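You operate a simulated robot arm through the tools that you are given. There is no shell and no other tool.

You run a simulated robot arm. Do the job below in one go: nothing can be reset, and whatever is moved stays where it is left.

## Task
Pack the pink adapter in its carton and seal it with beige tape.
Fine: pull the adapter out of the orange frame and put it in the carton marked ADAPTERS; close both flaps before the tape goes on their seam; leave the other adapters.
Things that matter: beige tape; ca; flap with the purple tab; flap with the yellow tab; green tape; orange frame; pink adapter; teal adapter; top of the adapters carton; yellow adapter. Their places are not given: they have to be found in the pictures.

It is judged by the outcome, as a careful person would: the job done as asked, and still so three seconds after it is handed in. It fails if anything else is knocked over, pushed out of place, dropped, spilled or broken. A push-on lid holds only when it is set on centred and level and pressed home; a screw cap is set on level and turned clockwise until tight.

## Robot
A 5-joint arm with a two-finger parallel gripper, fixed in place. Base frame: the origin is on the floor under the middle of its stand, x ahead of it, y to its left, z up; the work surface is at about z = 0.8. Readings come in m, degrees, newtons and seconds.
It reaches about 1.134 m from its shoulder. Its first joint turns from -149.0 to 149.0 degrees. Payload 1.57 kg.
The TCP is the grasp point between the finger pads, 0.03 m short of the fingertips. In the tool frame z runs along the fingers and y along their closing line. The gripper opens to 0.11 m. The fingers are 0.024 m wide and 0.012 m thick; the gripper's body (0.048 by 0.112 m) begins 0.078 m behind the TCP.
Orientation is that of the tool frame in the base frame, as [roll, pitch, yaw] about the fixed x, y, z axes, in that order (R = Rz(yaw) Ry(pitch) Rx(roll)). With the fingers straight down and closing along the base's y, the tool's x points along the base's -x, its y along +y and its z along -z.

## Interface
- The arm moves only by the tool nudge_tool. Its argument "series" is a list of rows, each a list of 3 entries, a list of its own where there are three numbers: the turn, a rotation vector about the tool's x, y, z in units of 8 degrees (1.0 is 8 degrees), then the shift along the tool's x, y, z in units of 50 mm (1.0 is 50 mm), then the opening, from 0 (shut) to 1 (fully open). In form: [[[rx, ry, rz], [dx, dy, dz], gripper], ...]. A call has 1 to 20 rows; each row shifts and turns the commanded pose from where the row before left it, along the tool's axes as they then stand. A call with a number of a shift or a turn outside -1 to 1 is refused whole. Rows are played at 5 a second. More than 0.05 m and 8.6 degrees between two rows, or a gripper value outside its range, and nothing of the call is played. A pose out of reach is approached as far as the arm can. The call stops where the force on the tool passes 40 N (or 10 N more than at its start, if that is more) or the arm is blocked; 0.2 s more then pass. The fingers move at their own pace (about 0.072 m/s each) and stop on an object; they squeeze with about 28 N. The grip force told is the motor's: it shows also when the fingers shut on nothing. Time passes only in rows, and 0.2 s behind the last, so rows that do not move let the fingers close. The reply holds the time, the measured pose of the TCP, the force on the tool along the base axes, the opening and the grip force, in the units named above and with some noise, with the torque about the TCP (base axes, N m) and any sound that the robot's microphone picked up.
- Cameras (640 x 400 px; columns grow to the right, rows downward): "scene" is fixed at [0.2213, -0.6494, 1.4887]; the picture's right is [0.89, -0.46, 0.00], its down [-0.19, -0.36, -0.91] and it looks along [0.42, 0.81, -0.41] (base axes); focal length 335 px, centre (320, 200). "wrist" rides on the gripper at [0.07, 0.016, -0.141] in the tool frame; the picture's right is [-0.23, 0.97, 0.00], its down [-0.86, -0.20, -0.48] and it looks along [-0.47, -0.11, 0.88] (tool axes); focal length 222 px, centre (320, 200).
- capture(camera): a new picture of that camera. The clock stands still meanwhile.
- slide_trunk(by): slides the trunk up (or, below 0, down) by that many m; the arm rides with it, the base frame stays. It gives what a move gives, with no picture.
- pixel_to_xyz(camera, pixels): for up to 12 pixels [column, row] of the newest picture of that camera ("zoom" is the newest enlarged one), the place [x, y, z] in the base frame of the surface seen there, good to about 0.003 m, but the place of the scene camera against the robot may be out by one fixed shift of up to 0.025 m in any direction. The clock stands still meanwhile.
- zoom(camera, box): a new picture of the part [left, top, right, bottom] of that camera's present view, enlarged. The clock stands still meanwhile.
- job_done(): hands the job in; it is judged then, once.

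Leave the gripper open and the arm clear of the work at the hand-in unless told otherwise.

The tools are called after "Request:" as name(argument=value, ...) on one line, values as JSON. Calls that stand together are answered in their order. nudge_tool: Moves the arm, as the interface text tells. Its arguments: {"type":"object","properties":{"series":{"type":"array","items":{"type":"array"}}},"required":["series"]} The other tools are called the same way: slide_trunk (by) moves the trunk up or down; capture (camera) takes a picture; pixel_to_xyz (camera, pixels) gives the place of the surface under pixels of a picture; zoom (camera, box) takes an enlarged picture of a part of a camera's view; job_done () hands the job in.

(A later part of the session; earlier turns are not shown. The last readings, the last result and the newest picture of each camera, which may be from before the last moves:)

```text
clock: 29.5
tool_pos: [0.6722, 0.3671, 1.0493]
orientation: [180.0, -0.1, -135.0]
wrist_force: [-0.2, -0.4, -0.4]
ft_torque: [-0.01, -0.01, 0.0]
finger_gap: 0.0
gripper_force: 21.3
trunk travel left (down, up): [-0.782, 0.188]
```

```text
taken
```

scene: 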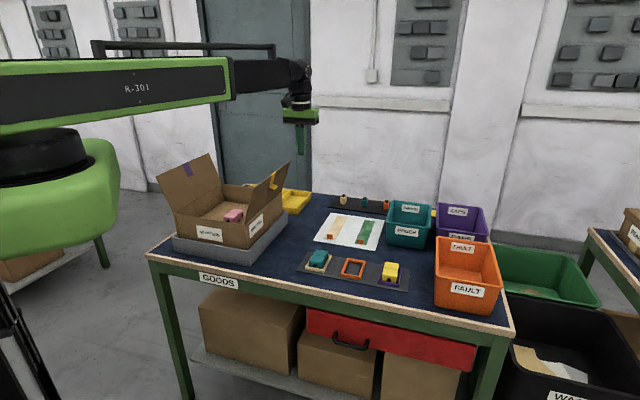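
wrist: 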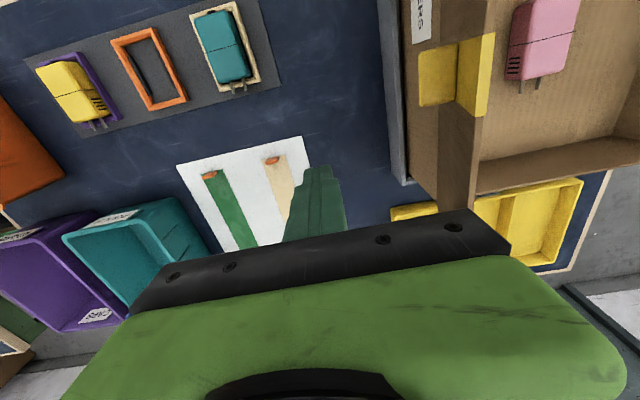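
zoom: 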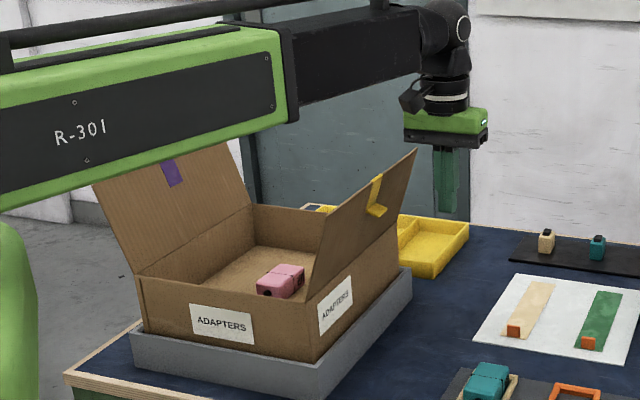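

Tips at z≈1.02 just outside the flap. I push along tool +y (towards the carton) in small steps, watching the force.

Request:
nudge_tool(series=[[[0, 0, 0], [0, 0.3, 0], 0], [[0, 0, 0], [0, 0.3, 0], 0], [[0, 0, 0], [0, 0.3, 0], 0], [[0, 0, 0], [0, 0.3, 0], 0], [[0, 0, 0], [0, 0.2, 0], 0], [[0, 0, 0], [0, 0.2, 0], 0], [[0, 0, 0], [0, 0.2, 0], 0], [[0, 0, 0], [0, 0.2, 0], 0], [[0, 0, 0], [0, 0.2, 0], 0], [[0, 0, 0], [0, 0.2, 0], 0]])

Request:
zoom(camera="scene", box=[150, 100, 350, 265])

```text
clock: 31.7
tool_pos: [0.5855, 0.4519, 1.0504]
orientation: [-180.0, 0.0, -135.1]
wrist_force: [0.4, -0.2, 0.8]
ft_torque: [0.01, 0.0, -0.02]
finger_gap: 0.0002
gripper_force: 21.5
trunk travel left (down, up): [-0.782, 0.188]
```

```text
2.42 times, centred on (250, 182) of scene
```

zoom: 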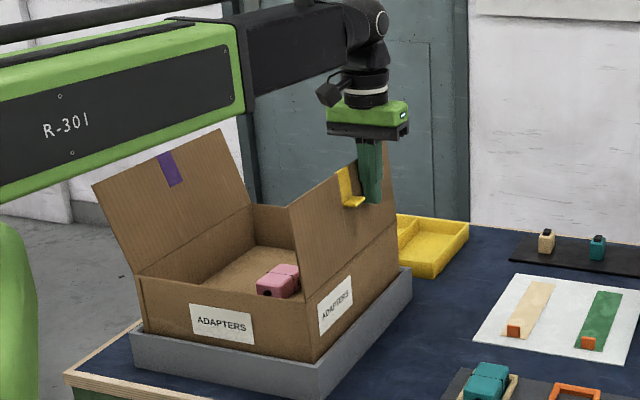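

The flap follows with almost no force and is now about upright. I keep pushing inward by another 0.1 m.

Request:
nudge_tool(series=[[[0, 0, 0], [0, 0.22, 0], 0], [[0, 0, 0], [0, 0.22, 0], 0], [[0, 0, 0], [0, 0.22, 0], 0], [[0, 0, 0], [0, 0.22, 0], 0], [[0, 0, 0], [0, 0.22, 0], 0], [[0, 0, 0], [0, 0.22, 0], 0], [[0, 0, 0], [0, 0.22, 0], 0], [[0, 0, 0], [0, 0.22, 0], 0], [[0, 0, 0], [0, 0.22, 0], 0]])

Request:
zoom(camera="scene", box=[150, 100, 350, 265])

Request:
capture(camera="wrist")

```text
clock: 33.7
tool_pos: [0.5165, 0.5209, 1.0487]
orientation: [180.0, -0.1, -135.0]
wrist_force: [0.1, -0.6, 0.4]
ft_torque: [0.01, 0.0, 0.02]
finger_gap: 0.0
gripper_force: 21.1
trunk travel left (down, up): [-0.782, 0.188]
```

```text
2.42 times, centred on (250, 182) of scene
```

zoom: 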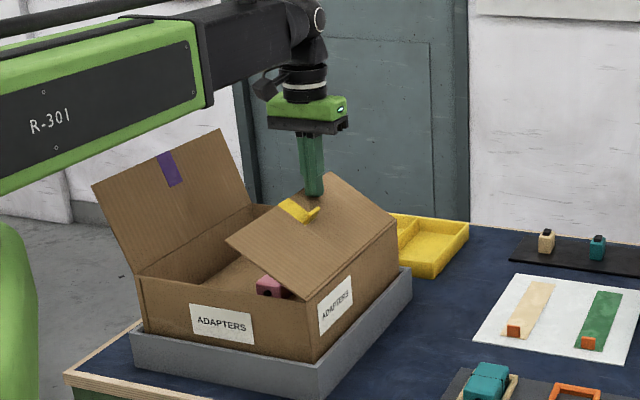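

```text
taken
```

wrist: 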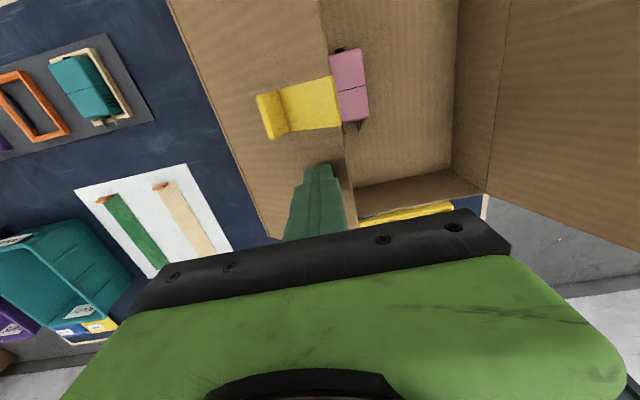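

The flap is about 35° from flat and the tips rest on its outer face near the free edge. Now I press it down with the trunk, 0.045 m first.

Request:
slide_trunk(by=-0.045)

Request:
zoom(camera="scene", box=[150, 100, 350, 265])

```text
clock: 34.5
tool_pos: [0.5163, 0.5216, 1.0042]
orientation: [180.0, 0.0, -135.0]
wrist_force: [0.1, -0.1, -0.1]
ft_torque: [-0.01, -0.02, -0.02]
finger_gap: 0.0002
gripper_force: 22.0
trunk travel left (down, up): [-0.737, 0.233]
```

```text
2.42 times, centred on (250, 182) of scene
```

zoom: 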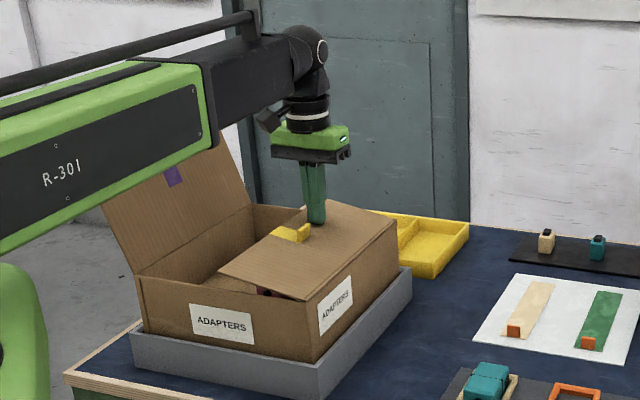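

It goes down willingly. Tips at z≈0.974; I continue in smaller steps.

Request:
slide_trunk(by=-0.014)

Request:
slide_trunk(by=-0.005)

Request:
zoom(camera="scene", box=[150, 130, 320, 265])

```text
clock: 35.2
tool_pos: [0.5167, 0.5204, 0.9904]
orientation: [-179.9, 0.1, -135.1]
wrist_force: [-0.6, 0.1, 0.1]
ft_torque: [-0.01, 0.0, 0.01]
finger_gap: 0.0002
gripper_force: 21.1
trunk travel left (down, up): [-0.723, 0.247]
```

```text
clock: 35.7
tool_pos: [0.5162, 0.5208, 0.9858]
orientation: [-180.0, 0.0, -135.1]
wrist_force: [0.1, -0.1, -0.1]
ft_torque: [0.0, 0.02, 0.01]
finger_gap: 0.0
gripper_force: 21.4
trunk travel left (down, up): [-0.718, 0.252]
```

```text
2.96 times, centred on (235, 198) of scene
```

zoom: 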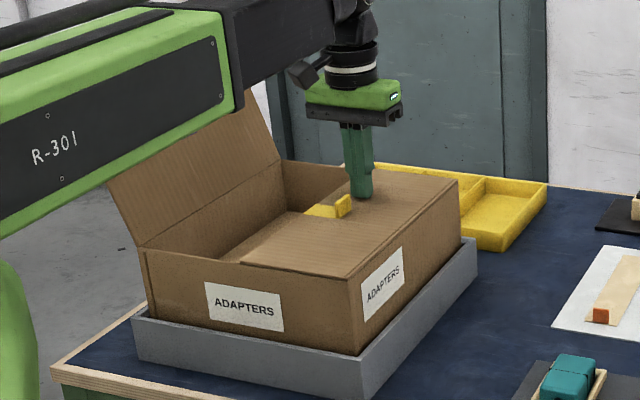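

The yellow flap is almost flat (tips at z≈0.956). A few more millimetres until the force tells it is seated.

Request:
slide_trunk(by=-0.003)

Request:
slide_trunk(by=-0.002)

```text
clock: 36.2
tool_pos: [0.5167, 0.5213, 0.984]
orientation: [180.0, 0.0, -134.9]
wrist_force: [6.1, 5.8, 22.5]
ft_torque: [0.1, -0.13, 0.02]
finger_gap: 0.0
gripper_force: 21.5
trunk travel left (down, up): [-0.715, 0.255]
```

```text
clock: 36.7
tool_pos: [0.5167, 0.5215, 0.9827]
orientation: [180.0, 0.2, -135.0]
wrist_force: [1.8, 2.5, 31.4]
ft_torque: [-0.14, 0.0, -0.08]
finger_gap: 0.0001
gripper_force: 21.0
trunk travel left (down, up): [-0.714, 0.256]
stopped: the force on the tool passed its limit at 43 N (the readings are from after the stop); the commanded pose is now the measured one
```

The flap is pressed home (force rose to 30–40 N). I raise the tool 0.03 m and see whether the flap stays.

Request:
slide_trunk(by=0.03)

Request:
zoom(camera="scene", box=[150, 130, 320, 265])

Request:
pixel_to_xyz(camera="zoom", pixels=[[300, 250], [345, 270], [250, 255], [330, 225], [400, 200], [450, 180], [340, 205], [315, 210], [150, 250], [290, 172], [420, 175], [370, 250]])

```text
clock: 37.4
tool_pos: [0.5167, 0.5209, 1.0106]
orientation: [-180.0, 0.1, -135.0]
wrist_force: [-0.2, 0.2, 0.2]
ft_torque: [-0.03, 0.03, -0.03]
finger_gap: 0.0
gripper_force: 21.8
trunk travel left (down, up): [-0.744, 0.226]
```

```text
2.96 times, centred on (235, 198) of scene
```

zoom: 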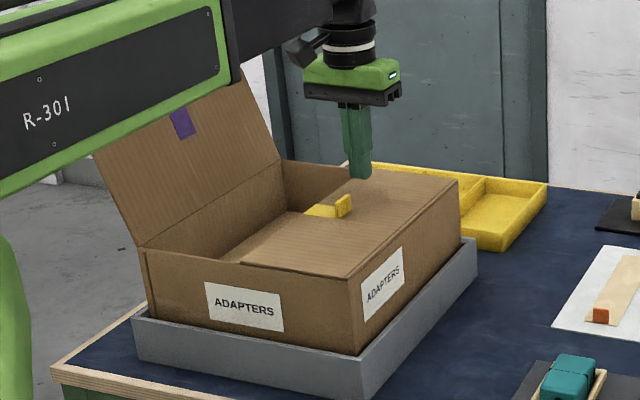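

```text
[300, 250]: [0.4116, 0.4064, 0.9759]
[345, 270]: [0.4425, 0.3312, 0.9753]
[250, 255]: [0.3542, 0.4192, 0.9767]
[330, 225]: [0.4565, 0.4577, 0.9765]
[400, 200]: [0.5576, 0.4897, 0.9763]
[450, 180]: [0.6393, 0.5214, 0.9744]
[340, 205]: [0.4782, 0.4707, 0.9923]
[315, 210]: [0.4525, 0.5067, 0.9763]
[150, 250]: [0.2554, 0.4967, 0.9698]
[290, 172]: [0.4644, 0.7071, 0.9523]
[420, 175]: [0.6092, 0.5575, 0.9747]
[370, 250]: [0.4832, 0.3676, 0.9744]
```

The yellow flap lies flat at z≈0.956 and stays. Now the purple flap: I raise to z≈1.16 and cross over it to its outer side (v≈0.31 from the carton's seam side), beside its tab.

Request:
slide_trunk(by=0.155)

Request:
nudge_tool(series=[[[0, 0, 0], [0, 0.77, 0], 0], [[0, 0, 0], [0, 0.77, 0], 0], [[0, 0, 0], [0, 0.77, 0], 0], [[0, 0, 0], [0, 0.77, 0], 0], [[0, 0, 0], [0, 0.77, 0], 0], [[0, 0, 0], [0, 0.77, 0], 0], [[0, 0, 0], [0, 0.77, 0], 0], [[0, 0, 0], [0, 0.77, 0], 0], [[0, 0, 0], [0, 0, 0], 0]])

Request:
capture(camera="wrist")

Request:
capture(camera="scene")

```text
clock: 39.2
tool_pos: [0.518, 0.5221, 1.1656]
orientation: [-180.0, 0.2, -135.0]
wrist_force: [-0.3, 0.2, -0.5]
ft_torque: [0.01, 0.0, 0.0]
finger_gap: 0.0
gripper_force: 21.7
trunk travel left (down, up): [-0.899, 0.071]
```

```text
clock: 41.2
tool_pos: [0.2978, 0.7391, 1.166]
orientation: [-180.0, 0.3, -135.1]
wrist_force: [0.0, -0.1, 1.2]
ft_torque: [0.04, 0.0, 0.0]
finger_gap: 0.0001
gripper_force: 21.1
trunk travel left (down, up): [-0.899, 0.071]
```

```text
taken
```

wrist: 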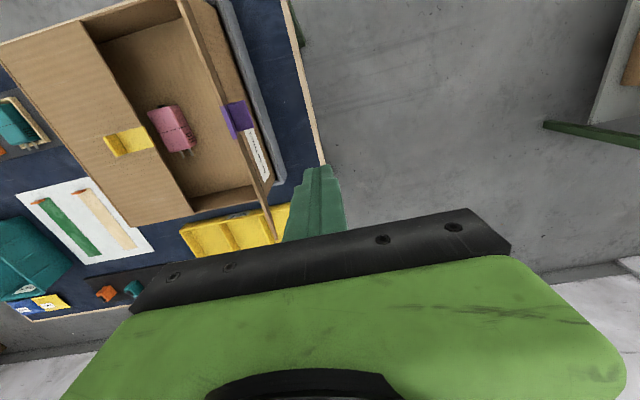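

```text
taken
```

scene: 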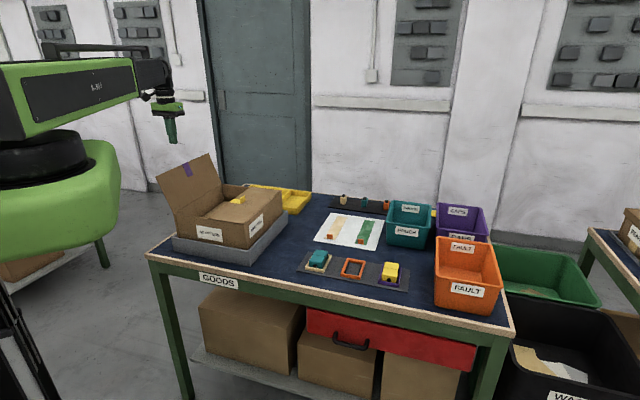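

The tool is outside the purple flap, clear of its tab. I lower 0.116 m so the tips reach z≈1.02, then push along tool −y.

Request:
slide_trunk(by=-0.116)

Request:
nudge_tool(series=[[[0, 0, 0], [0, -0.3, 0], 0], [[0, 0, 0], [0, -0.3, 0], 0], [[0, 0, 0], [0, -0.3, 0], 0], [[0, 0, 0], [0, -0.3, 0], 0], [[0, 0, 0], [0, -0.2, 0], 0], [[0, 0, 0], [0, -0.2, 0], 0], [[0, 0, 0], [0, -0.2, 0], 0], [[0, 0, 0], [0, -0.2, 0], 0], [[0, 0, 0], [0, -0.2, 0], 0], [[0, 0, 0], [0, -0.2, 0], 0]])

Request:
zoom(camera="scene", box=[130, 100, 320, 265])

Request:
capture(camera="wrist")

```text
clock: 42.7
tool_pos: [0.2971, 0.7392, 1.0499]
orientation: [-179.9, 0.2, -135.0]
wrist_force: [-0.1, 0.0, 0.3]
ft_torque: [0.01, -0.02, -0.02]
finger_gap: 0.0
gripper_force: 20.9
trunk travel left (down, up): [-0.783, 0.187]
```

```text
clock: 44.9
tool_pos: [0.3834, 0.6535, 1.0495]
orientation: [180.0, 0.2, -134.9]
wrist_force: [-0.3, -0.6, -0.4]
ft_torque: [0.0, -0.01, -0.02]
finger_gap: 0.0
gripper_force: 21.4
trunk travel left (down, up): [-0.783, 0.187]
```

```text
2.42 times, centred on (225, 182) of scene
```

zoom: 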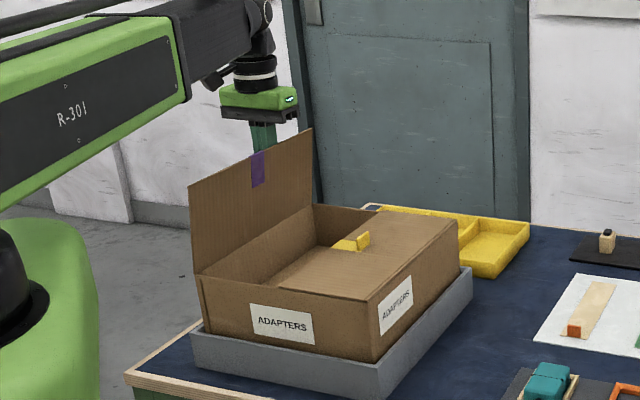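

```text
taken
```

wrist: 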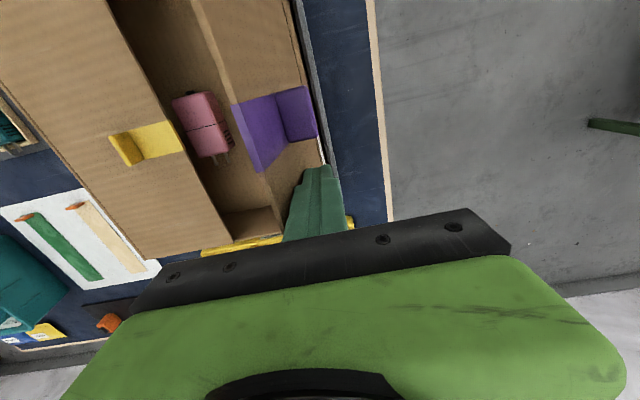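

The purple flap follows, upright now. I keep pushing 0.1 m further inward.

Request:
nudge_tool(series=[[[0, 0, 0], [0, -0.22, 0], 0], [[0, 0, 0], [0, -0.22, 0], 0], [[0, 0, 0], [0, -0.22, 0], 0], [[0, 0, 0], [0, -0.22, 0], 0], [[0, 0, 0], [0, -0.22, 0], 0], [[0, 0, 0], [0, -0.22, 0], 0], [[0, 0, 0], [0, -0.22, 0], 0], [[0, 0, 0], [0, -0.22, 0], 0], [[0, 0, 0], [0, -0.22, 0], 0]])

Request:
zoom(camera="scene", box=[130, 100, 320, 265])

Request:
capture(camera="wrist")

```text
clock: 46.9
tool_pos: [0.4523, 0.5832, 1.0495]
orientation: [-180.0, 0.2, -135.0]
wrist_force: [0.7, 0.1, -0.4]
ft_torque: [-0.01, -0.06, 0.01]
finger_gap: 0.0001
gripper_force: 21.4
trunk travel left (down, up): [-0.783, 0.187]
```

```text
2.42 times, centred on (225, 182) of scene
```

zoom: 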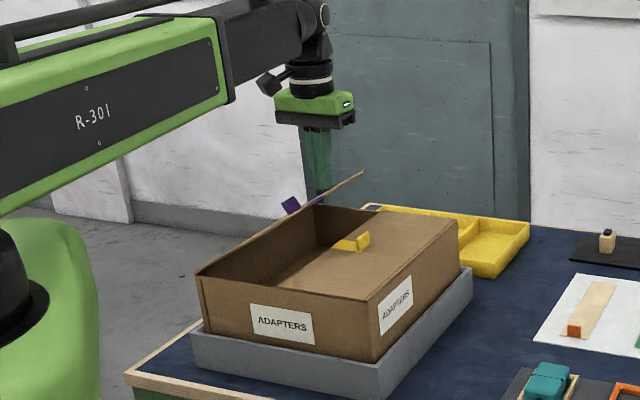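

```text
taken
```

wrist: 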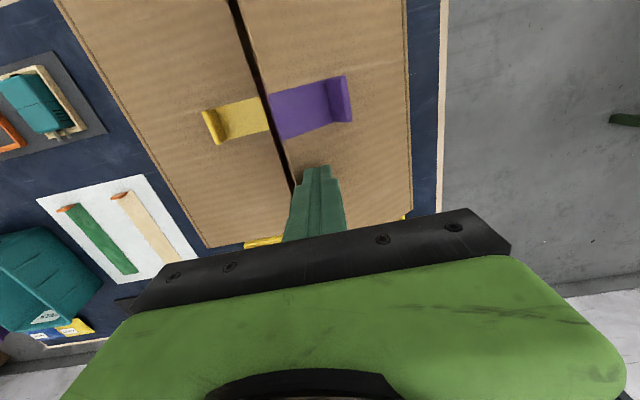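

The purple flap is at about 35°, tips on its outer face. I press it down with the trunk in steps as before.

Request:
slide_trunk(by=-0.045)

Request:
slide_trunk(by=-0.014)

Request:
zoom(camera="scene", box=[130, 100, 320, 265])

```text
clock: 47.8
tool_pos: [0.4513, 0.5844, 1.0052]
orientation: [180.0, 0.2, -135.0]
wrist_force: [-0.5, 0.1, 0.3]
ft_torque: [0.0, 0.01, 0.03]
finger_gap: 0.0
gripper_force: 21.4
trunk travel left (down, up): [-0.738, 0.232]
```

```text
clock: 48.4
tool_pos: [0.4528, 0.5846, 0.9908]
orientation: [180.0, 0.2, -135.0]
wrist_force: [0.6, 0.1, 0.1]
ft_torque: [0.03, 0.01, 0.02]
finger_gap: 0.0001
gripper_force: 21.3
trunk travel left (down, up): [-0.724, 0.246]
```

```text
2.42 times, centred on (225, 182) of scene
```

zoom: 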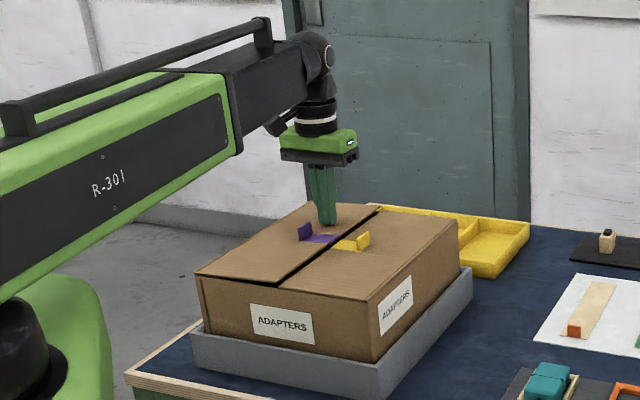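

Nearly closed. Last millimetres until it seats.

Request:
slide_trunk(by=-0.005)

Request:
slide_trunk(by=-0.003)

Request:
zoom(camera="scene", box=[150, 130, 320, 265])

```text
clock: 48.9
tool_pos: [0.4519, 0.5835, 0.9857]
orientation: [-180.0, 0.2, -135.0]
wrist_force: [1.0, 0.2, 0.2]
ft_torque: [-0.01, -0.01, -0.01]
finger_gap: 0.0001
gripper_force: 21.0
trunk travel left (down, up): [-0.719, 0.251]
```

```text
clock: 49.4
tool_pos: [0.452, 0.5845, 0.9828]
orientation: [-180.0, 0.3, -135.0]
wrist_force: [4.0, 4.0, 13.8]
ft_torque: [0.06, 0.04, 0.01]
finger_gap: 0.0
gripper_force: 20.8
trunk travel left (down, up): [-0.716, 0.254]
```

```text
2.96 times, centred on (235, 198) of scene
```

zoom: 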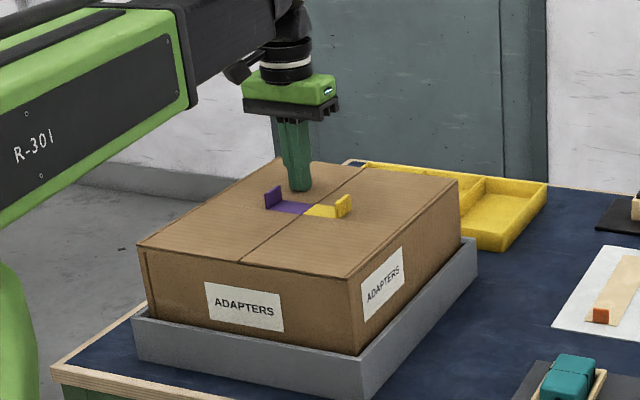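

Both flaps look flat with a thin seam. I raise the tool 0.18 m and check that the flaps stay closed, and measure the seam and tabs.

Request:
slide_trunk(by=0.18)

Request:
zoom(camera="scene", box=[150, 130, 320, 265])

Request:
pixel_to_xyz(camera="zoom", pixels=[[242, 262], [366, 168], [270, 240], [340, 190], [138, 245], [280, 158], [349, 278], [460, 180], [345, 200], [270, 195], [335, 212], [285, 208]])

Request:
capture(camera="wrist")

```text
clock: 51.4
tool_pos: [0.4503, 0.5833, 1.1624]
orientation: [-180.0, 0.2, -134.9]
wrist_force: [0.0, 0.7, 0.0]
ft_torque: [0.01, -0.02, 0.01]
finger_gap: 0.0001
gripper_force: 21.8
trunk travel left (down, up): [-0.896, 0.074]
```

```text
2.96 times, centred on (235, 198) of scene
```

zoom: 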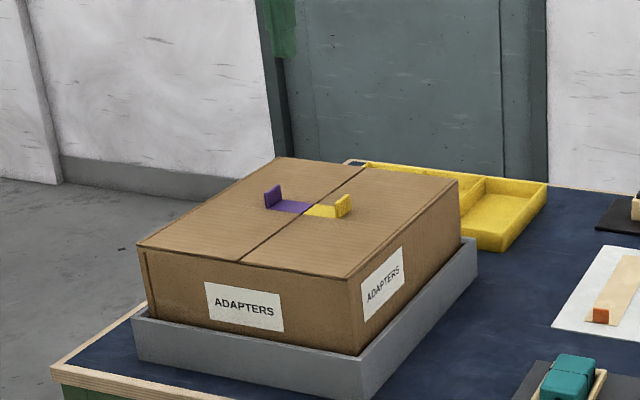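

```text
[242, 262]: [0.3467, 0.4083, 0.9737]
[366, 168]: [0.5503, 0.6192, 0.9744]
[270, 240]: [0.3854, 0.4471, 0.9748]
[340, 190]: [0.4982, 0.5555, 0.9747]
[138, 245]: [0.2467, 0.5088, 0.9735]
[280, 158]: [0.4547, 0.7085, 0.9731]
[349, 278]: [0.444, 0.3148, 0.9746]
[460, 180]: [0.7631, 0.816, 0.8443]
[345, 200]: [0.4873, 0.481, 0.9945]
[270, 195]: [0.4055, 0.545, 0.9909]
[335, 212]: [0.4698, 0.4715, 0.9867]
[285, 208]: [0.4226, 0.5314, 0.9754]
```

```text
taken
```

wrist: 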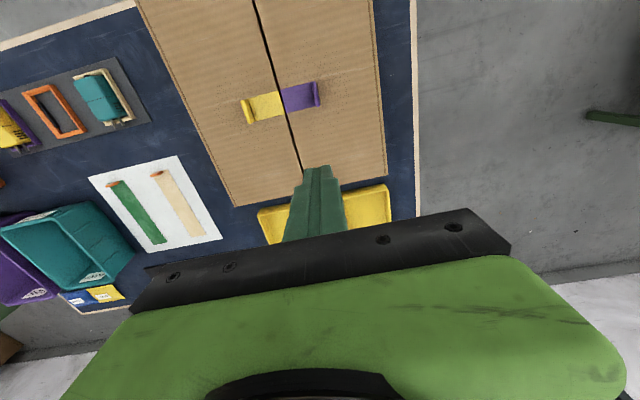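

Both flaps stay closed and flat. I measure the seam line, top corners and tabs with the more trustworthy wrist camera.

Request:
zoom(camera="wrist", box=[130, 0, 420, 210])

Request:
pixel_to_xyz(camera="wrist", pixels=[[255, 8], [266, 45], [274, 70], [291, 125], [298, 150], [302, 168], [247, 110], [314, 95], [280, 100], [232, 200], [385, 175], [300, 60]])

```text
1.90 times, centred on (275, 105) of wrist
```

zoom: 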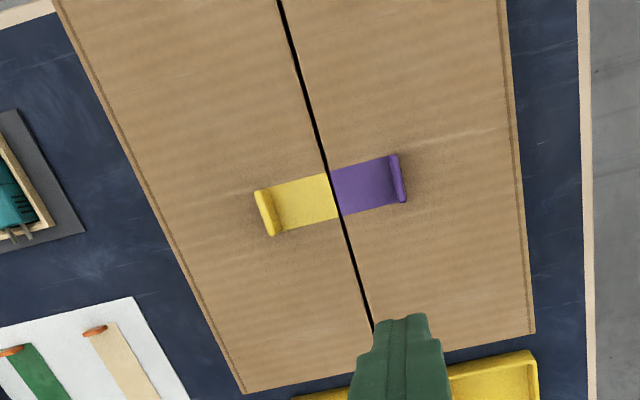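

```text
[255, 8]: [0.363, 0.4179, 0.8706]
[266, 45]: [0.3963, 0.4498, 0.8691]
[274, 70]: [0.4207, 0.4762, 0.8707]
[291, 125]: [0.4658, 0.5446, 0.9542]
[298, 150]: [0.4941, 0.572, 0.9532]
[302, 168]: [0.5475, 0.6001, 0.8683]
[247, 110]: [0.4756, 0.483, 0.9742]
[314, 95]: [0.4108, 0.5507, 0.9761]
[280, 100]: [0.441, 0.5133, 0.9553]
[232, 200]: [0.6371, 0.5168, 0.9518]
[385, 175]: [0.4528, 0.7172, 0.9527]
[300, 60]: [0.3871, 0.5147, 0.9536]
```

The seam runs at v≈0.051 (between the tabs at 0.005 and 0.099), the closed top is at z≈0.955. Now the beige tape: I move at z≈1.16 above its orange grip tab, near (0.76, 0.325), opening the fingers on the way.

Request:
nudge_tool(series=[[[0, 0, 0], [-0.065, -0.8, 0], 1], [[0, 0, 0], [-0.065, -0.8, 0], 1], [[0, 0, 0], [-0.065, -0.8, 0], 1], [[0, 0, 0], [-0.065, -0.8, 0], 1], [[0, 0, 0], [-0.065, -0.8, 0], 1], [[0, 0, 0], [-0.065, -0.8, 0], 1], [[0, 0, 0], [-0.065, -0.8, 0], 1], [[0, 0, 0], [-0.065, -0.8, 0], 1], [[0, 0, 0], [-0.065, -0.8, 0], 1], [[0, 0, 0], [-0.065, -0.8, 0], 1], [[0, 0, 0], [0, 0, 0], 1]])

Request:
capture(camera="wrist")

Request:
zoom(camera="wrist", box=[240, 60, 420, 260])

```text
clock: 53.8
tool_pos: [0.757, 0.325, 1.1631]
orientation: [-180.0, 0.2, -135.0]
wrist_force: [0.3, -0.2, 0.3]
ft_torque: [0.01, -0.01, -0.03]
finger_gap: 0.1099
gripper_force: 0.0
trunk travel left (down, up): [-0.896, 0.074]
```

```text
taken
```

wrist: 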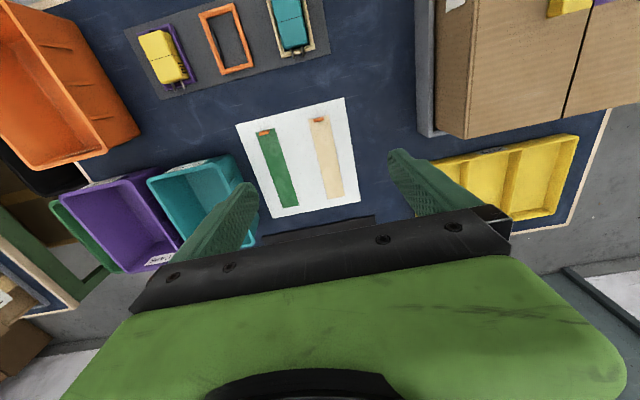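

```text
2.00 times, centred on (330, 160) of wrist
```

zoom: 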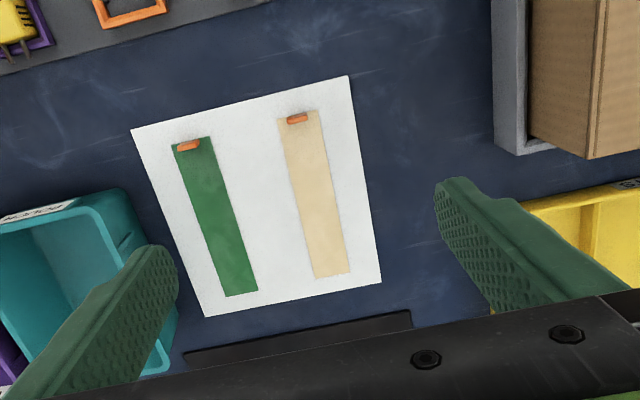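

From above: the beige tape with its orange tab at the near end, zoom px (297,119); the tab is thin along the tape's length. I lower to get a finer view, then measure.

Request:
slide_trunk(by=-0.13)

Request:
capture(camera="wrist")

Request:
zoom(camera="wrist", box=[260, 100, 400, 240])

```text
clock: 55.4
tool_pos: [0.7581, 0.3255, 1.0327]
orientation: [-179.9, 0.3, -135.0]
wrist_force: [0.6, -0.1, -0.5]
ft_torque: [0.03, -0.04, -0.04]
finger_gap: 0.1102
gripper_force: 0.1
trunk travel left (down, up): [-0.766, 0.204]
```

```text
taken
```

wrist: 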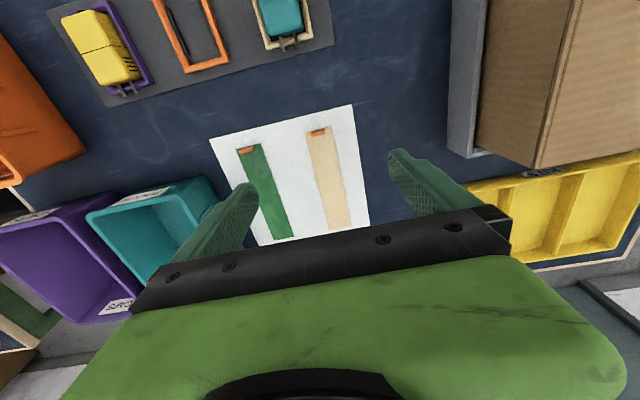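

```text
2.86 times, centred on (330, 170) of wrist
```

zoom: 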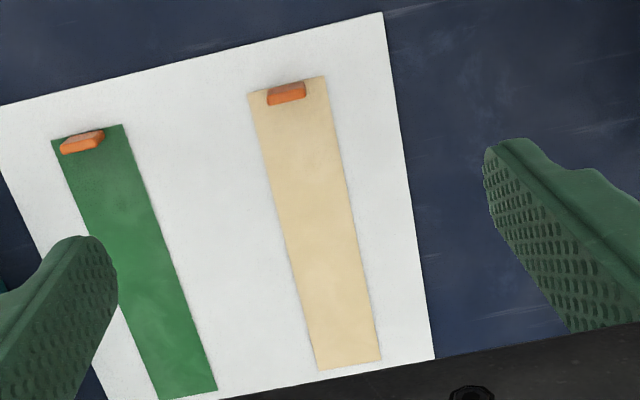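

Request:
pixel_to_xyz(camera="zoom", pixels=[[250, 93], [324, 78], [317, 367], [378, 357], [268, 93], [304, 86], [287, 97], [270, 102], [305, 96], [287, 87], [290, 200], [340, 220]])

Request:
pixel_to_xyz(camera="wrist", pixels=[[200, 185], [150, 190], [250, 190], [345, 155], [228, 180], [90, 215], [205, 180], [110, 205], [170, 195], [320, 130]])

```text
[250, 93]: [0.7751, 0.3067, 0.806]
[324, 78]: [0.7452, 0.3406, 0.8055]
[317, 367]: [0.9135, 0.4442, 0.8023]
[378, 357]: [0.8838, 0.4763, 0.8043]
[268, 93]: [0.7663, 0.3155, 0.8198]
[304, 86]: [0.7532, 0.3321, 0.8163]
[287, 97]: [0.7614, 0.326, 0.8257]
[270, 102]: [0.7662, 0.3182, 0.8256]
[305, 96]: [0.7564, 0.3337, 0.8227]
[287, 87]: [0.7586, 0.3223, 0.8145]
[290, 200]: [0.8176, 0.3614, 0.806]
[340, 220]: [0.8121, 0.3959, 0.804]
```

```text
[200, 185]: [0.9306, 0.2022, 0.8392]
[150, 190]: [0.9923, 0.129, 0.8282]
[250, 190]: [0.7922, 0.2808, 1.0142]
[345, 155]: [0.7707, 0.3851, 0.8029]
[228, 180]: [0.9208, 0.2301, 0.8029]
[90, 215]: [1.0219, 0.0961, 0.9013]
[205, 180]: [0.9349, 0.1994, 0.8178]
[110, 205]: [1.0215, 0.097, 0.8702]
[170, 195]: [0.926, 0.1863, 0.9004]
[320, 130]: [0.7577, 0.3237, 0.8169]
```

The tape is 0.195 × 0.045 m, lying along the 45° direction with its centre line at v≈−0.309; the tab's top is at z≈0.826, about 0.02 m wide across and ~5 mm thick along the tape, at u≈0.769. I centre over the tab, take out the 0.3° tilt, and turn 90° so the fingers close along the tape's length, on the tab's broad faces.

Request:
nudge_tool(series=[[[0, 0.03, 0], [-0.06, -0.06, 0], 0.6], [[0, 0, 0.9375], [0, 0, 0], 0.6], [[0, 0, 0.9375], [0, 0, 0], 0.6], [[0, 0, 0.9375], [0, 0, 0], 0.6], [[0, 0, 0.9375], [0, 0, 0], 0.6], [[0, 0, 0.9375], [0, 0, 0], 0.6], [[0, 0, 0.9375], [0, 0, 0], 0.6], [[0, 0, 0.9375], [0, 0, 0], 0.6], [[0, 0, 0.9375], [0, 0, 0], 0.6], [[0, 0, 0.9375], [0, 0, 0], 0.6], [[0, 0, 0.9375], [0, 0, 0], 0.6], [[0, 0, 0.9375], [0, 0, 0], 0.6], [[0, 0, 0.9375], [0, 0, 0], 0.6], [[0, 0, 0], [0, 0, 0], 0.6]])

Request:
capture(camera="wrist")

Request:
zoom(camera="wrist", box=[250, 80, 390, 220])

```text
clock: 58.4
tool_pos: [0.7611, 0.3248, 1.0326]
orientation: [-179.8, -0.1, 134.9]
wrist_force: [1.2, -0.3, -0.9]
ft_torque: [0.01, -0.01, 0.04]
finger_gap: 0.0658
gripper_force: 0.1
trunk travel left (down, up): [-0.766, 0.204]
```

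```text
taken
```

wrist: 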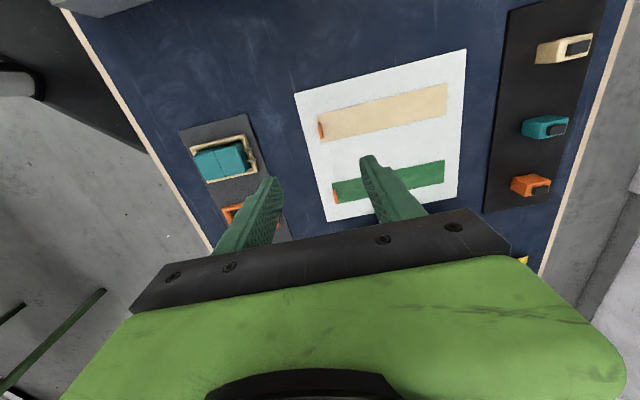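

```text
2.86 times, centred on (320, 150) of wrist
```

zoom: 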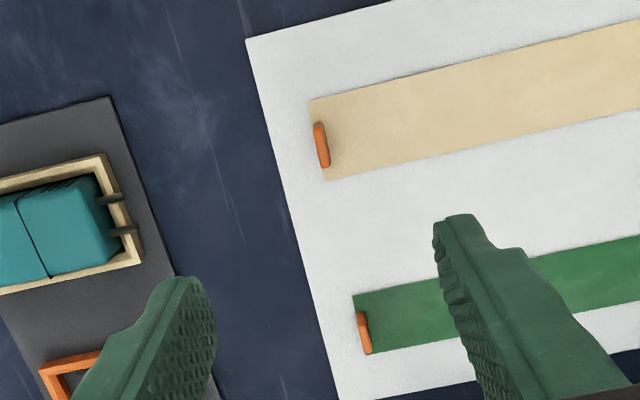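

The fingers now close along the tape. I measure the tab and tape edges again from this side.

Request:
pixel_to_xyz(camera="zoom", pixels=[[318, 125], [325, 165], [321, 145], [316, 130], [328, 150], [312, 100], [328, 178], [320, 122], [322, 135], [325, 150], [318, 148], [420, 120]])

Request:
zoom(camera="wrist", box=[300, 95, 350, 145])

```text
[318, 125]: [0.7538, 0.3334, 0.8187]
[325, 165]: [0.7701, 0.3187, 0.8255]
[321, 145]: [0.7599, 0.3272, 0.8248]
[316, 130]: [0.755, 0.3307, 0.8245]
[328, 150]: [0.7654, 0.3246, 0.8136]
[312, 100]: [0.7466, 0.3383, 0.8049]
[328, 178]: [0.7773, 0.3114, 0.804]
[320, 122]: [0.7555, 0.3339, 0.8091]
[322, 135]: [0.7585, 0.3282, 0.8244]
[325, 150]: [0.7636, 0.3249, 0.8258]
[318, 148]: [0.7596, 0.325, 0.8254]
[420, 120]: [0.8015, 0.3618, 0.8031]
```

```text
8.00 times, centred on (325, 120) of wrist
```

zoom: 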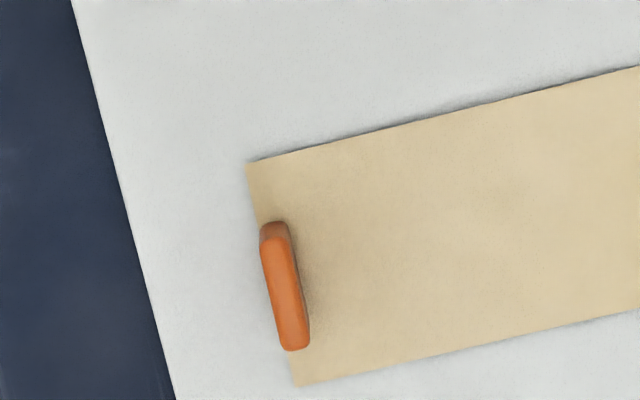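

Tab centre: u≈0.7688, v≈−0.309 – the tool is within 1 mm of it. I lower 0.165 m and check again.

Request:
nudge_tool(series=[[[0, 0, 0], [0, 0.02, 0], 0.5], [[0, 0, 0], [0, 0, 0], 0.5]])

Request:
slide_trunk(by=-0.165)

Request:
capture(camera="wrist")

Request:
zoom(camera="scene", box=[300, 190, 400, 260])

```text
clock: 59.0
tool_pos: [0.7624, 0.3253, 1.0334]
orientation: [-179.9, 0.1, 135.0]
wrist_force: [-0.2, -0.1, 0.1]
ft_torque: [0.02, 0.01, 0.01]
finger_gap: 0.0551
gripper_force: 0.0
trunk travel left (down, up): [-0.766, 0.204]
```

```text
clock: 60.9
tool_pos: [0.7615, 0.325, 0.868]
orientation: [-179.9, 0.0, 135.0]
wrist_force: [-0.4, 1.0, 0.7]
ft_torque: [-0.01, -0.03, 0.04]
finger_gap: 0.0549
gripper_force: 0.0
trunk travel left (down, up): [-0.601, 0.369]
```

```text
taken
```

wrist: 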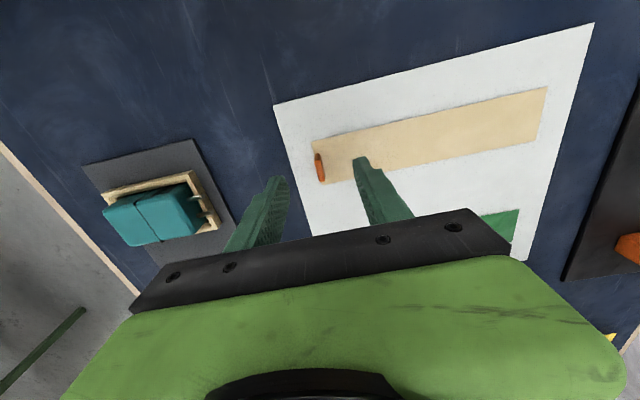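

```text
5.71 times, centred on (350, 225) of scene
```

zoom: 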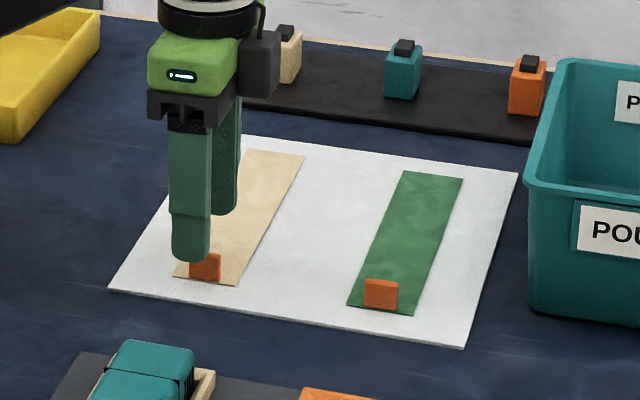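

The tab (wrist px ~(320,168)) is between the fingers in line. I lower another 0.029 m, tips ending ~3 mm above the tape.

Request:
slide_trunk(by=-0.029)

Request:
capture(camera="wrist")

Request:
zoom(camera="scene", box=[300, 190, 400, 260])

```text
clock: 61.6
tool_pos: [0.7627, 0.3245, 0.8387]
orientation: [-179.9, 0.0, 134.9]
wrist_force: [-0.8, 0.5, 0.5]
ft_torque: [0.0, -0.01, 0.01]
finger_gap: 0.0551
gripper_force: 0.1
trunk travel left (down, up): [-0.572, 0.398]
```

```text
taken
```

wrist: 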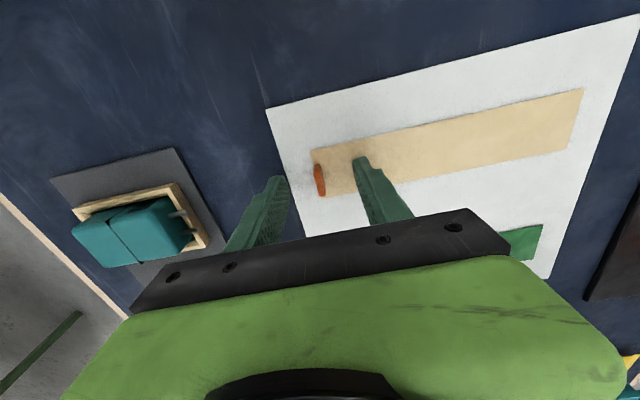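

```text
5.71 times, centred on (350, 225) of scene
```

zoom: 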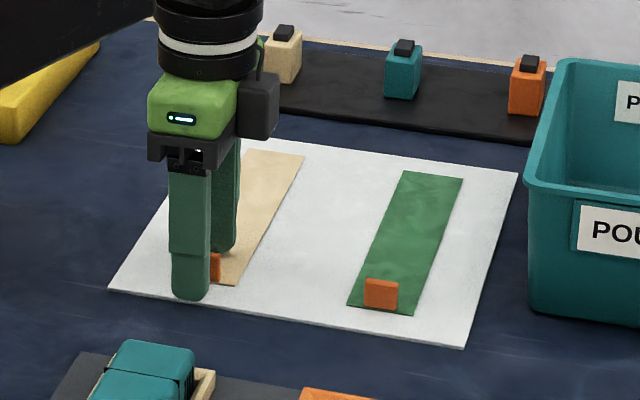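

The tab is midway between the fingertips in both views. I close the fingers on it.

Request:
nudge_tool(series=[[[0, 0, 0], [0, 0, 0], 0.25], [[0, 0, 0], [0, 0, 0], 0.15], [[0, 0, 0], [0, 0, 0], 0.08], [[0, 0, 0], [0, 0, 0], 0], [[0, 0, 0], [0, 0, 0], 0], [[0, 0, 0], [0, 0, 0], 0]])

Request:
capture(camera="wrist")

Request:
zoom(camera="scene", box=[300, 190, 400, 260])

```text
clock: 63.0
tool_pos: [0.762, 0.3245, 0.8393]
orientation: [-180.0, 0.1, 135.1]
wrist_force: [-1.7, -2.0, 0.3]
ft_torque: [-0.09, 0.06, -0.03]
finger_gap: 0.0041
gripper_force: 25.2
trunk travel left (down, up): [-0.572, 0.398]
```

```text
taken
```

wrist: 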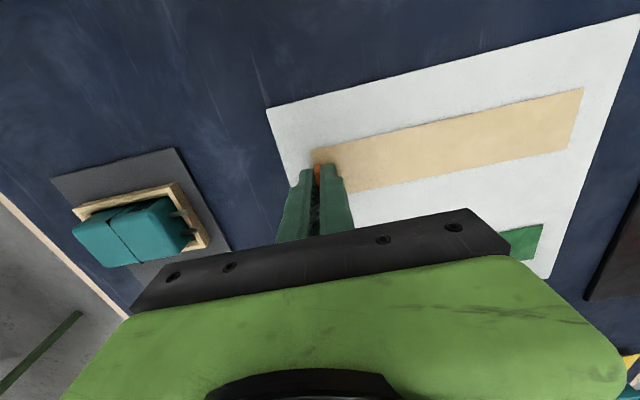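

```text
5.71 times, centred on (350, 225) of scene
```

zoom: 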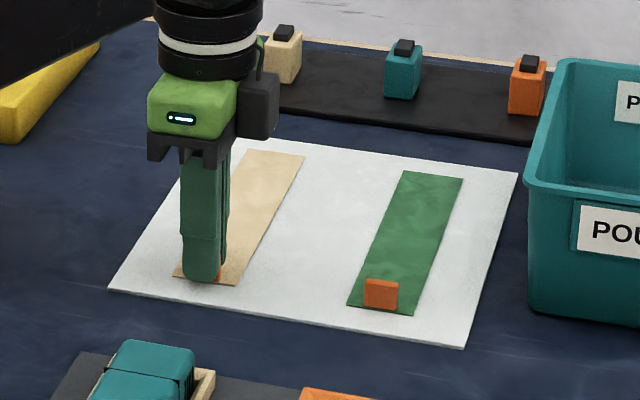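

Tab held (gap 4 mm, 25 N, almost no side force). I lift 0.02 m and see how the tape comes off.

Request:
slide_trunk(by=0.02)

Request:
capture(camera="wrist")

Request:
zoom(camera="scene", box=[300, 190, 400, 260])

```text
clock: 63.7
tool_pos: [0.7628, 0.3253, 0.8597]
orientation: [-179.8, 0.0, 134.9]
wrist_force: [-0.1, -0.2, -0.8]
ft_torque: [0.0, 0.04, 0.05]
finger_gap: 0.0045
gripper_force: 25.1
trunk travel left (down, up): [-0.592, 0.378]
```

```text
taken
```

wrist: 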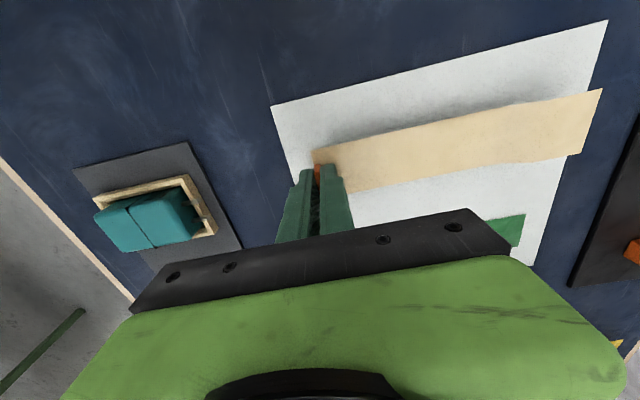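

```text
5.71 times, centred on (350, 225) of scene
```

zoom: 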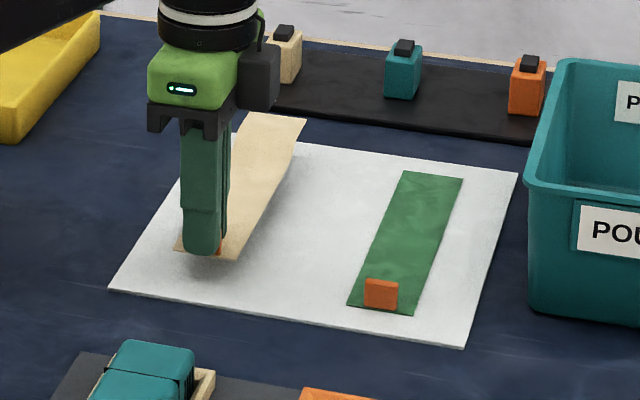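

The tape lifts off whole and level; the sheet and green tape stay. I raise it 0.2 m (TCP z≈1.06), then carry it to above the seam: +0.36 m across, −0.1845 m along, so its middle is over the carton's middle.

Request:
slide_trunk(by=0.2)

Request:
capture(camera="wrist")

Request:
zoom(camera="wrist", box=[280, 60, 620, 240])

```text
clock: 65.9
tool_pos: [0.7618, 0.324, 1.0583]
orientation: [-179.9, 0.2, 135.0]
wrist_force: [-0.6, -0.3, 0.5]
ft_torque: [-0.03, 0.0, -0.01]
finger_gap: 0.0043
gripper_force: 25.1
trunk travel left (down, up): [-0.792, 0.178]
```

```text
taken
```

wrist: 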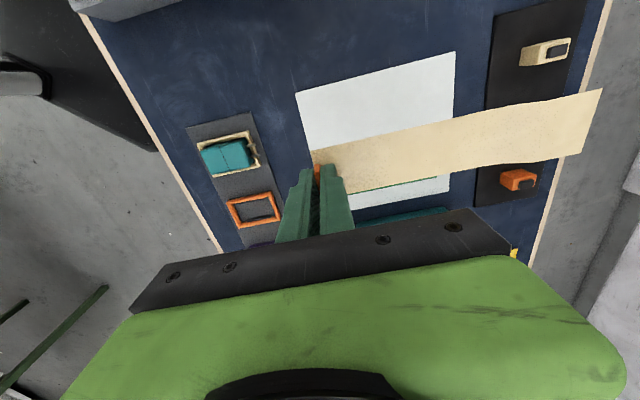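

```text
1.88 times, centred on (450, 150) of wrist
```

zoom: 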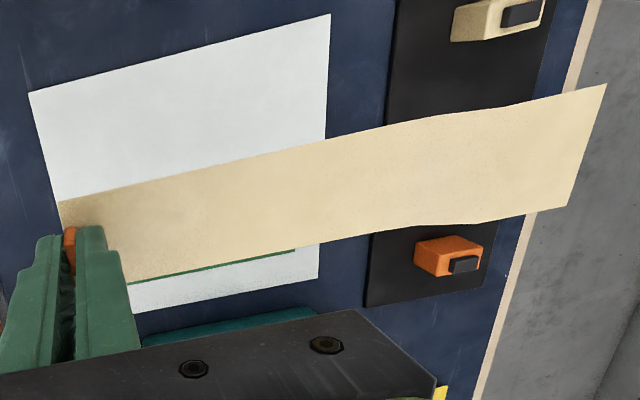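

Request:
pixel_to_xyz(camera="zoom", pixels=[[600, 90], [565, 203], [63, 205], [125, 278], [330, 150], [350, 235], [450, 120], [470, 215], [340, 190], [150, 220], [580, 150]])

```text
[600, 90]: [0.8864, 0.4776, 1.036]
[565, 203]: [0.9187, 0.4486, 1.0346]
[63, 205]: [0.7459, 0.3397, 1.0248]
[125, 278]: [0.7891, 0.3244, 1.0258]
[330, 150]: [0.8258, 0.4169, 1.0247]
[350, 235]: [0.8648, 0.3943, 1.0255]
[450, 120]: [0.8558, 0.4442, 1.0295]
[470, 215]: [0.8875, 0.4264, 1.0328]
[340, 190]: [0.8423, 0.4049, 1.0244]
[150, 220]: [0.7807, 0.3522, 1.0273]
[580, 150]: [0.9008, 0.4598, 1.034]
```

The tape hangs level, its far end at most 1 cm higher, centred in line with the tool. I carry it over the seam.

Request:
nudge_tool(series=[[[0, 0, 0], [0.6, -0.306, 0], 0], [[0, 0, 0], [0.6, -0.306, 0], 0], [[0, 0, 0], [0.6, -0.306, 0], 0], [[0, 0, 0], [0.6, -0.306, 0], 0], [[0, 0, 0], [0.6, -0.306, 0], 0], [[0, 0, 0], [0.6, -0.306, 0], 0], [[0, 0, 0], [0.6, -0.306, 0], 0], [[0, 0, 0], [0.6, -0.306, 0], 0], [[0, 0, 0], [0.6, -0.306, 0], 0], [[0, 0, 0], [0.6, -0.306, 0], 0], [[0, 0, 0], [0.6, -0.306, 0], 0], [[0, 0, 0], [0.63, -0.306, 0], 0], [[0, 0, 0], [0, 0, 0], 0]])

Request:
capture(camera="wrist")

Request:
zoom(camera="scene", box=[140, 110, 320, 265])

```text
clock: 68.7
tool_pos: [0.3772, 0.4497, 1.0589]
orientation: [-179.9, -0.1, 135.0]
wrist_force: [-0.2, -0.3, -0.3]
ft_torque: [-0.01, 0.02, 0.01]
finger_gap: 0.0044
gripper_force: 24.4
trunk travel left (down, up): [-0.792, 0.178]
```

```text
taken
```

wrist: 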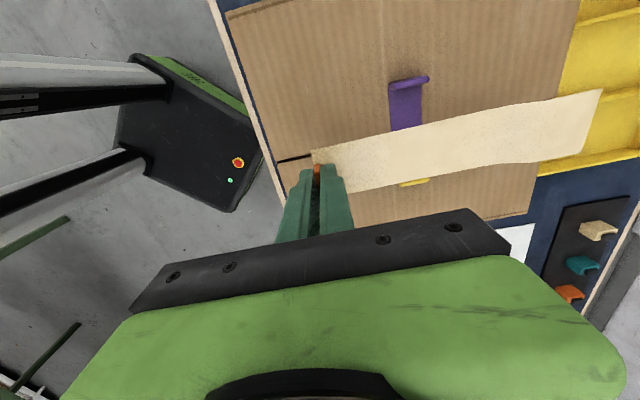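

```text
2.58 times, centred on (230, 188) of scene
```

zoom: 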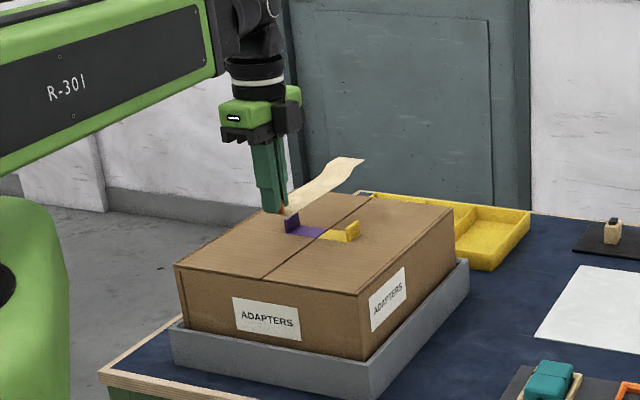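

The tape is over the carton. I check the seam's near end (wrist px ~(290,158)) and the tabs against the tape's line.

Request:
zoom(camera="wrist", box=[230, 60, 450, 200])

Request:
pixel_to_xyz(camera="wrist", pixels=[[290, 154], [290, 166], [300, 152], [303, 163], [410, 83], [425, 79], [404, 127], [413, 183], [274, 170], [232, 15], [315, 152], [346, 193]])

```text
2.86 times, centred on (340, 130) of wrist
```

zoom: 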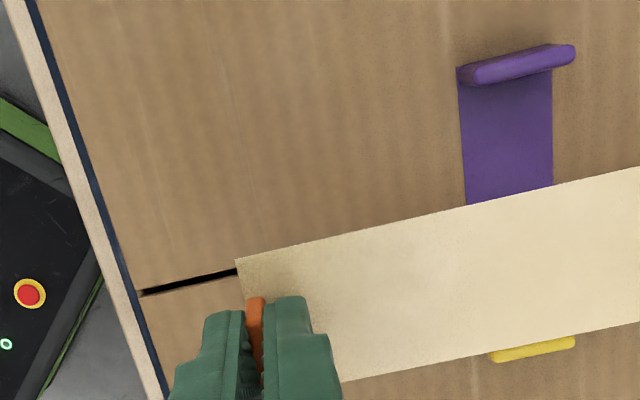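

```text
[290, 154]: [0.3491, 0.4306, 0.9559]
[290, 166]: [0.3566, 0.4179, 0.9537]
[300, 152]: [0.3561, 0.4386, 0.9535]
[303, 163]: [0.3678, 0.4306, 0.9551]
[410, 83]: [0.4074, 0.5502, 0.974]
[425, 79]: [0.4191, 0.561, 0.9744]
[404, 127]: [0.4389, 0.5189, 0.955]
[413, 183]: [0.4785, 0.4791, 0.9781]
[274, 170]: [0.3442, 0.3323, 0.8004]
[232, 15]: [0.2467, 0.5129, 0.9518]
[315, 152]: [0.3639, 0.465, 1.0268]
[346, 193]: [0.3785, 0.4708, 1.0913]
```

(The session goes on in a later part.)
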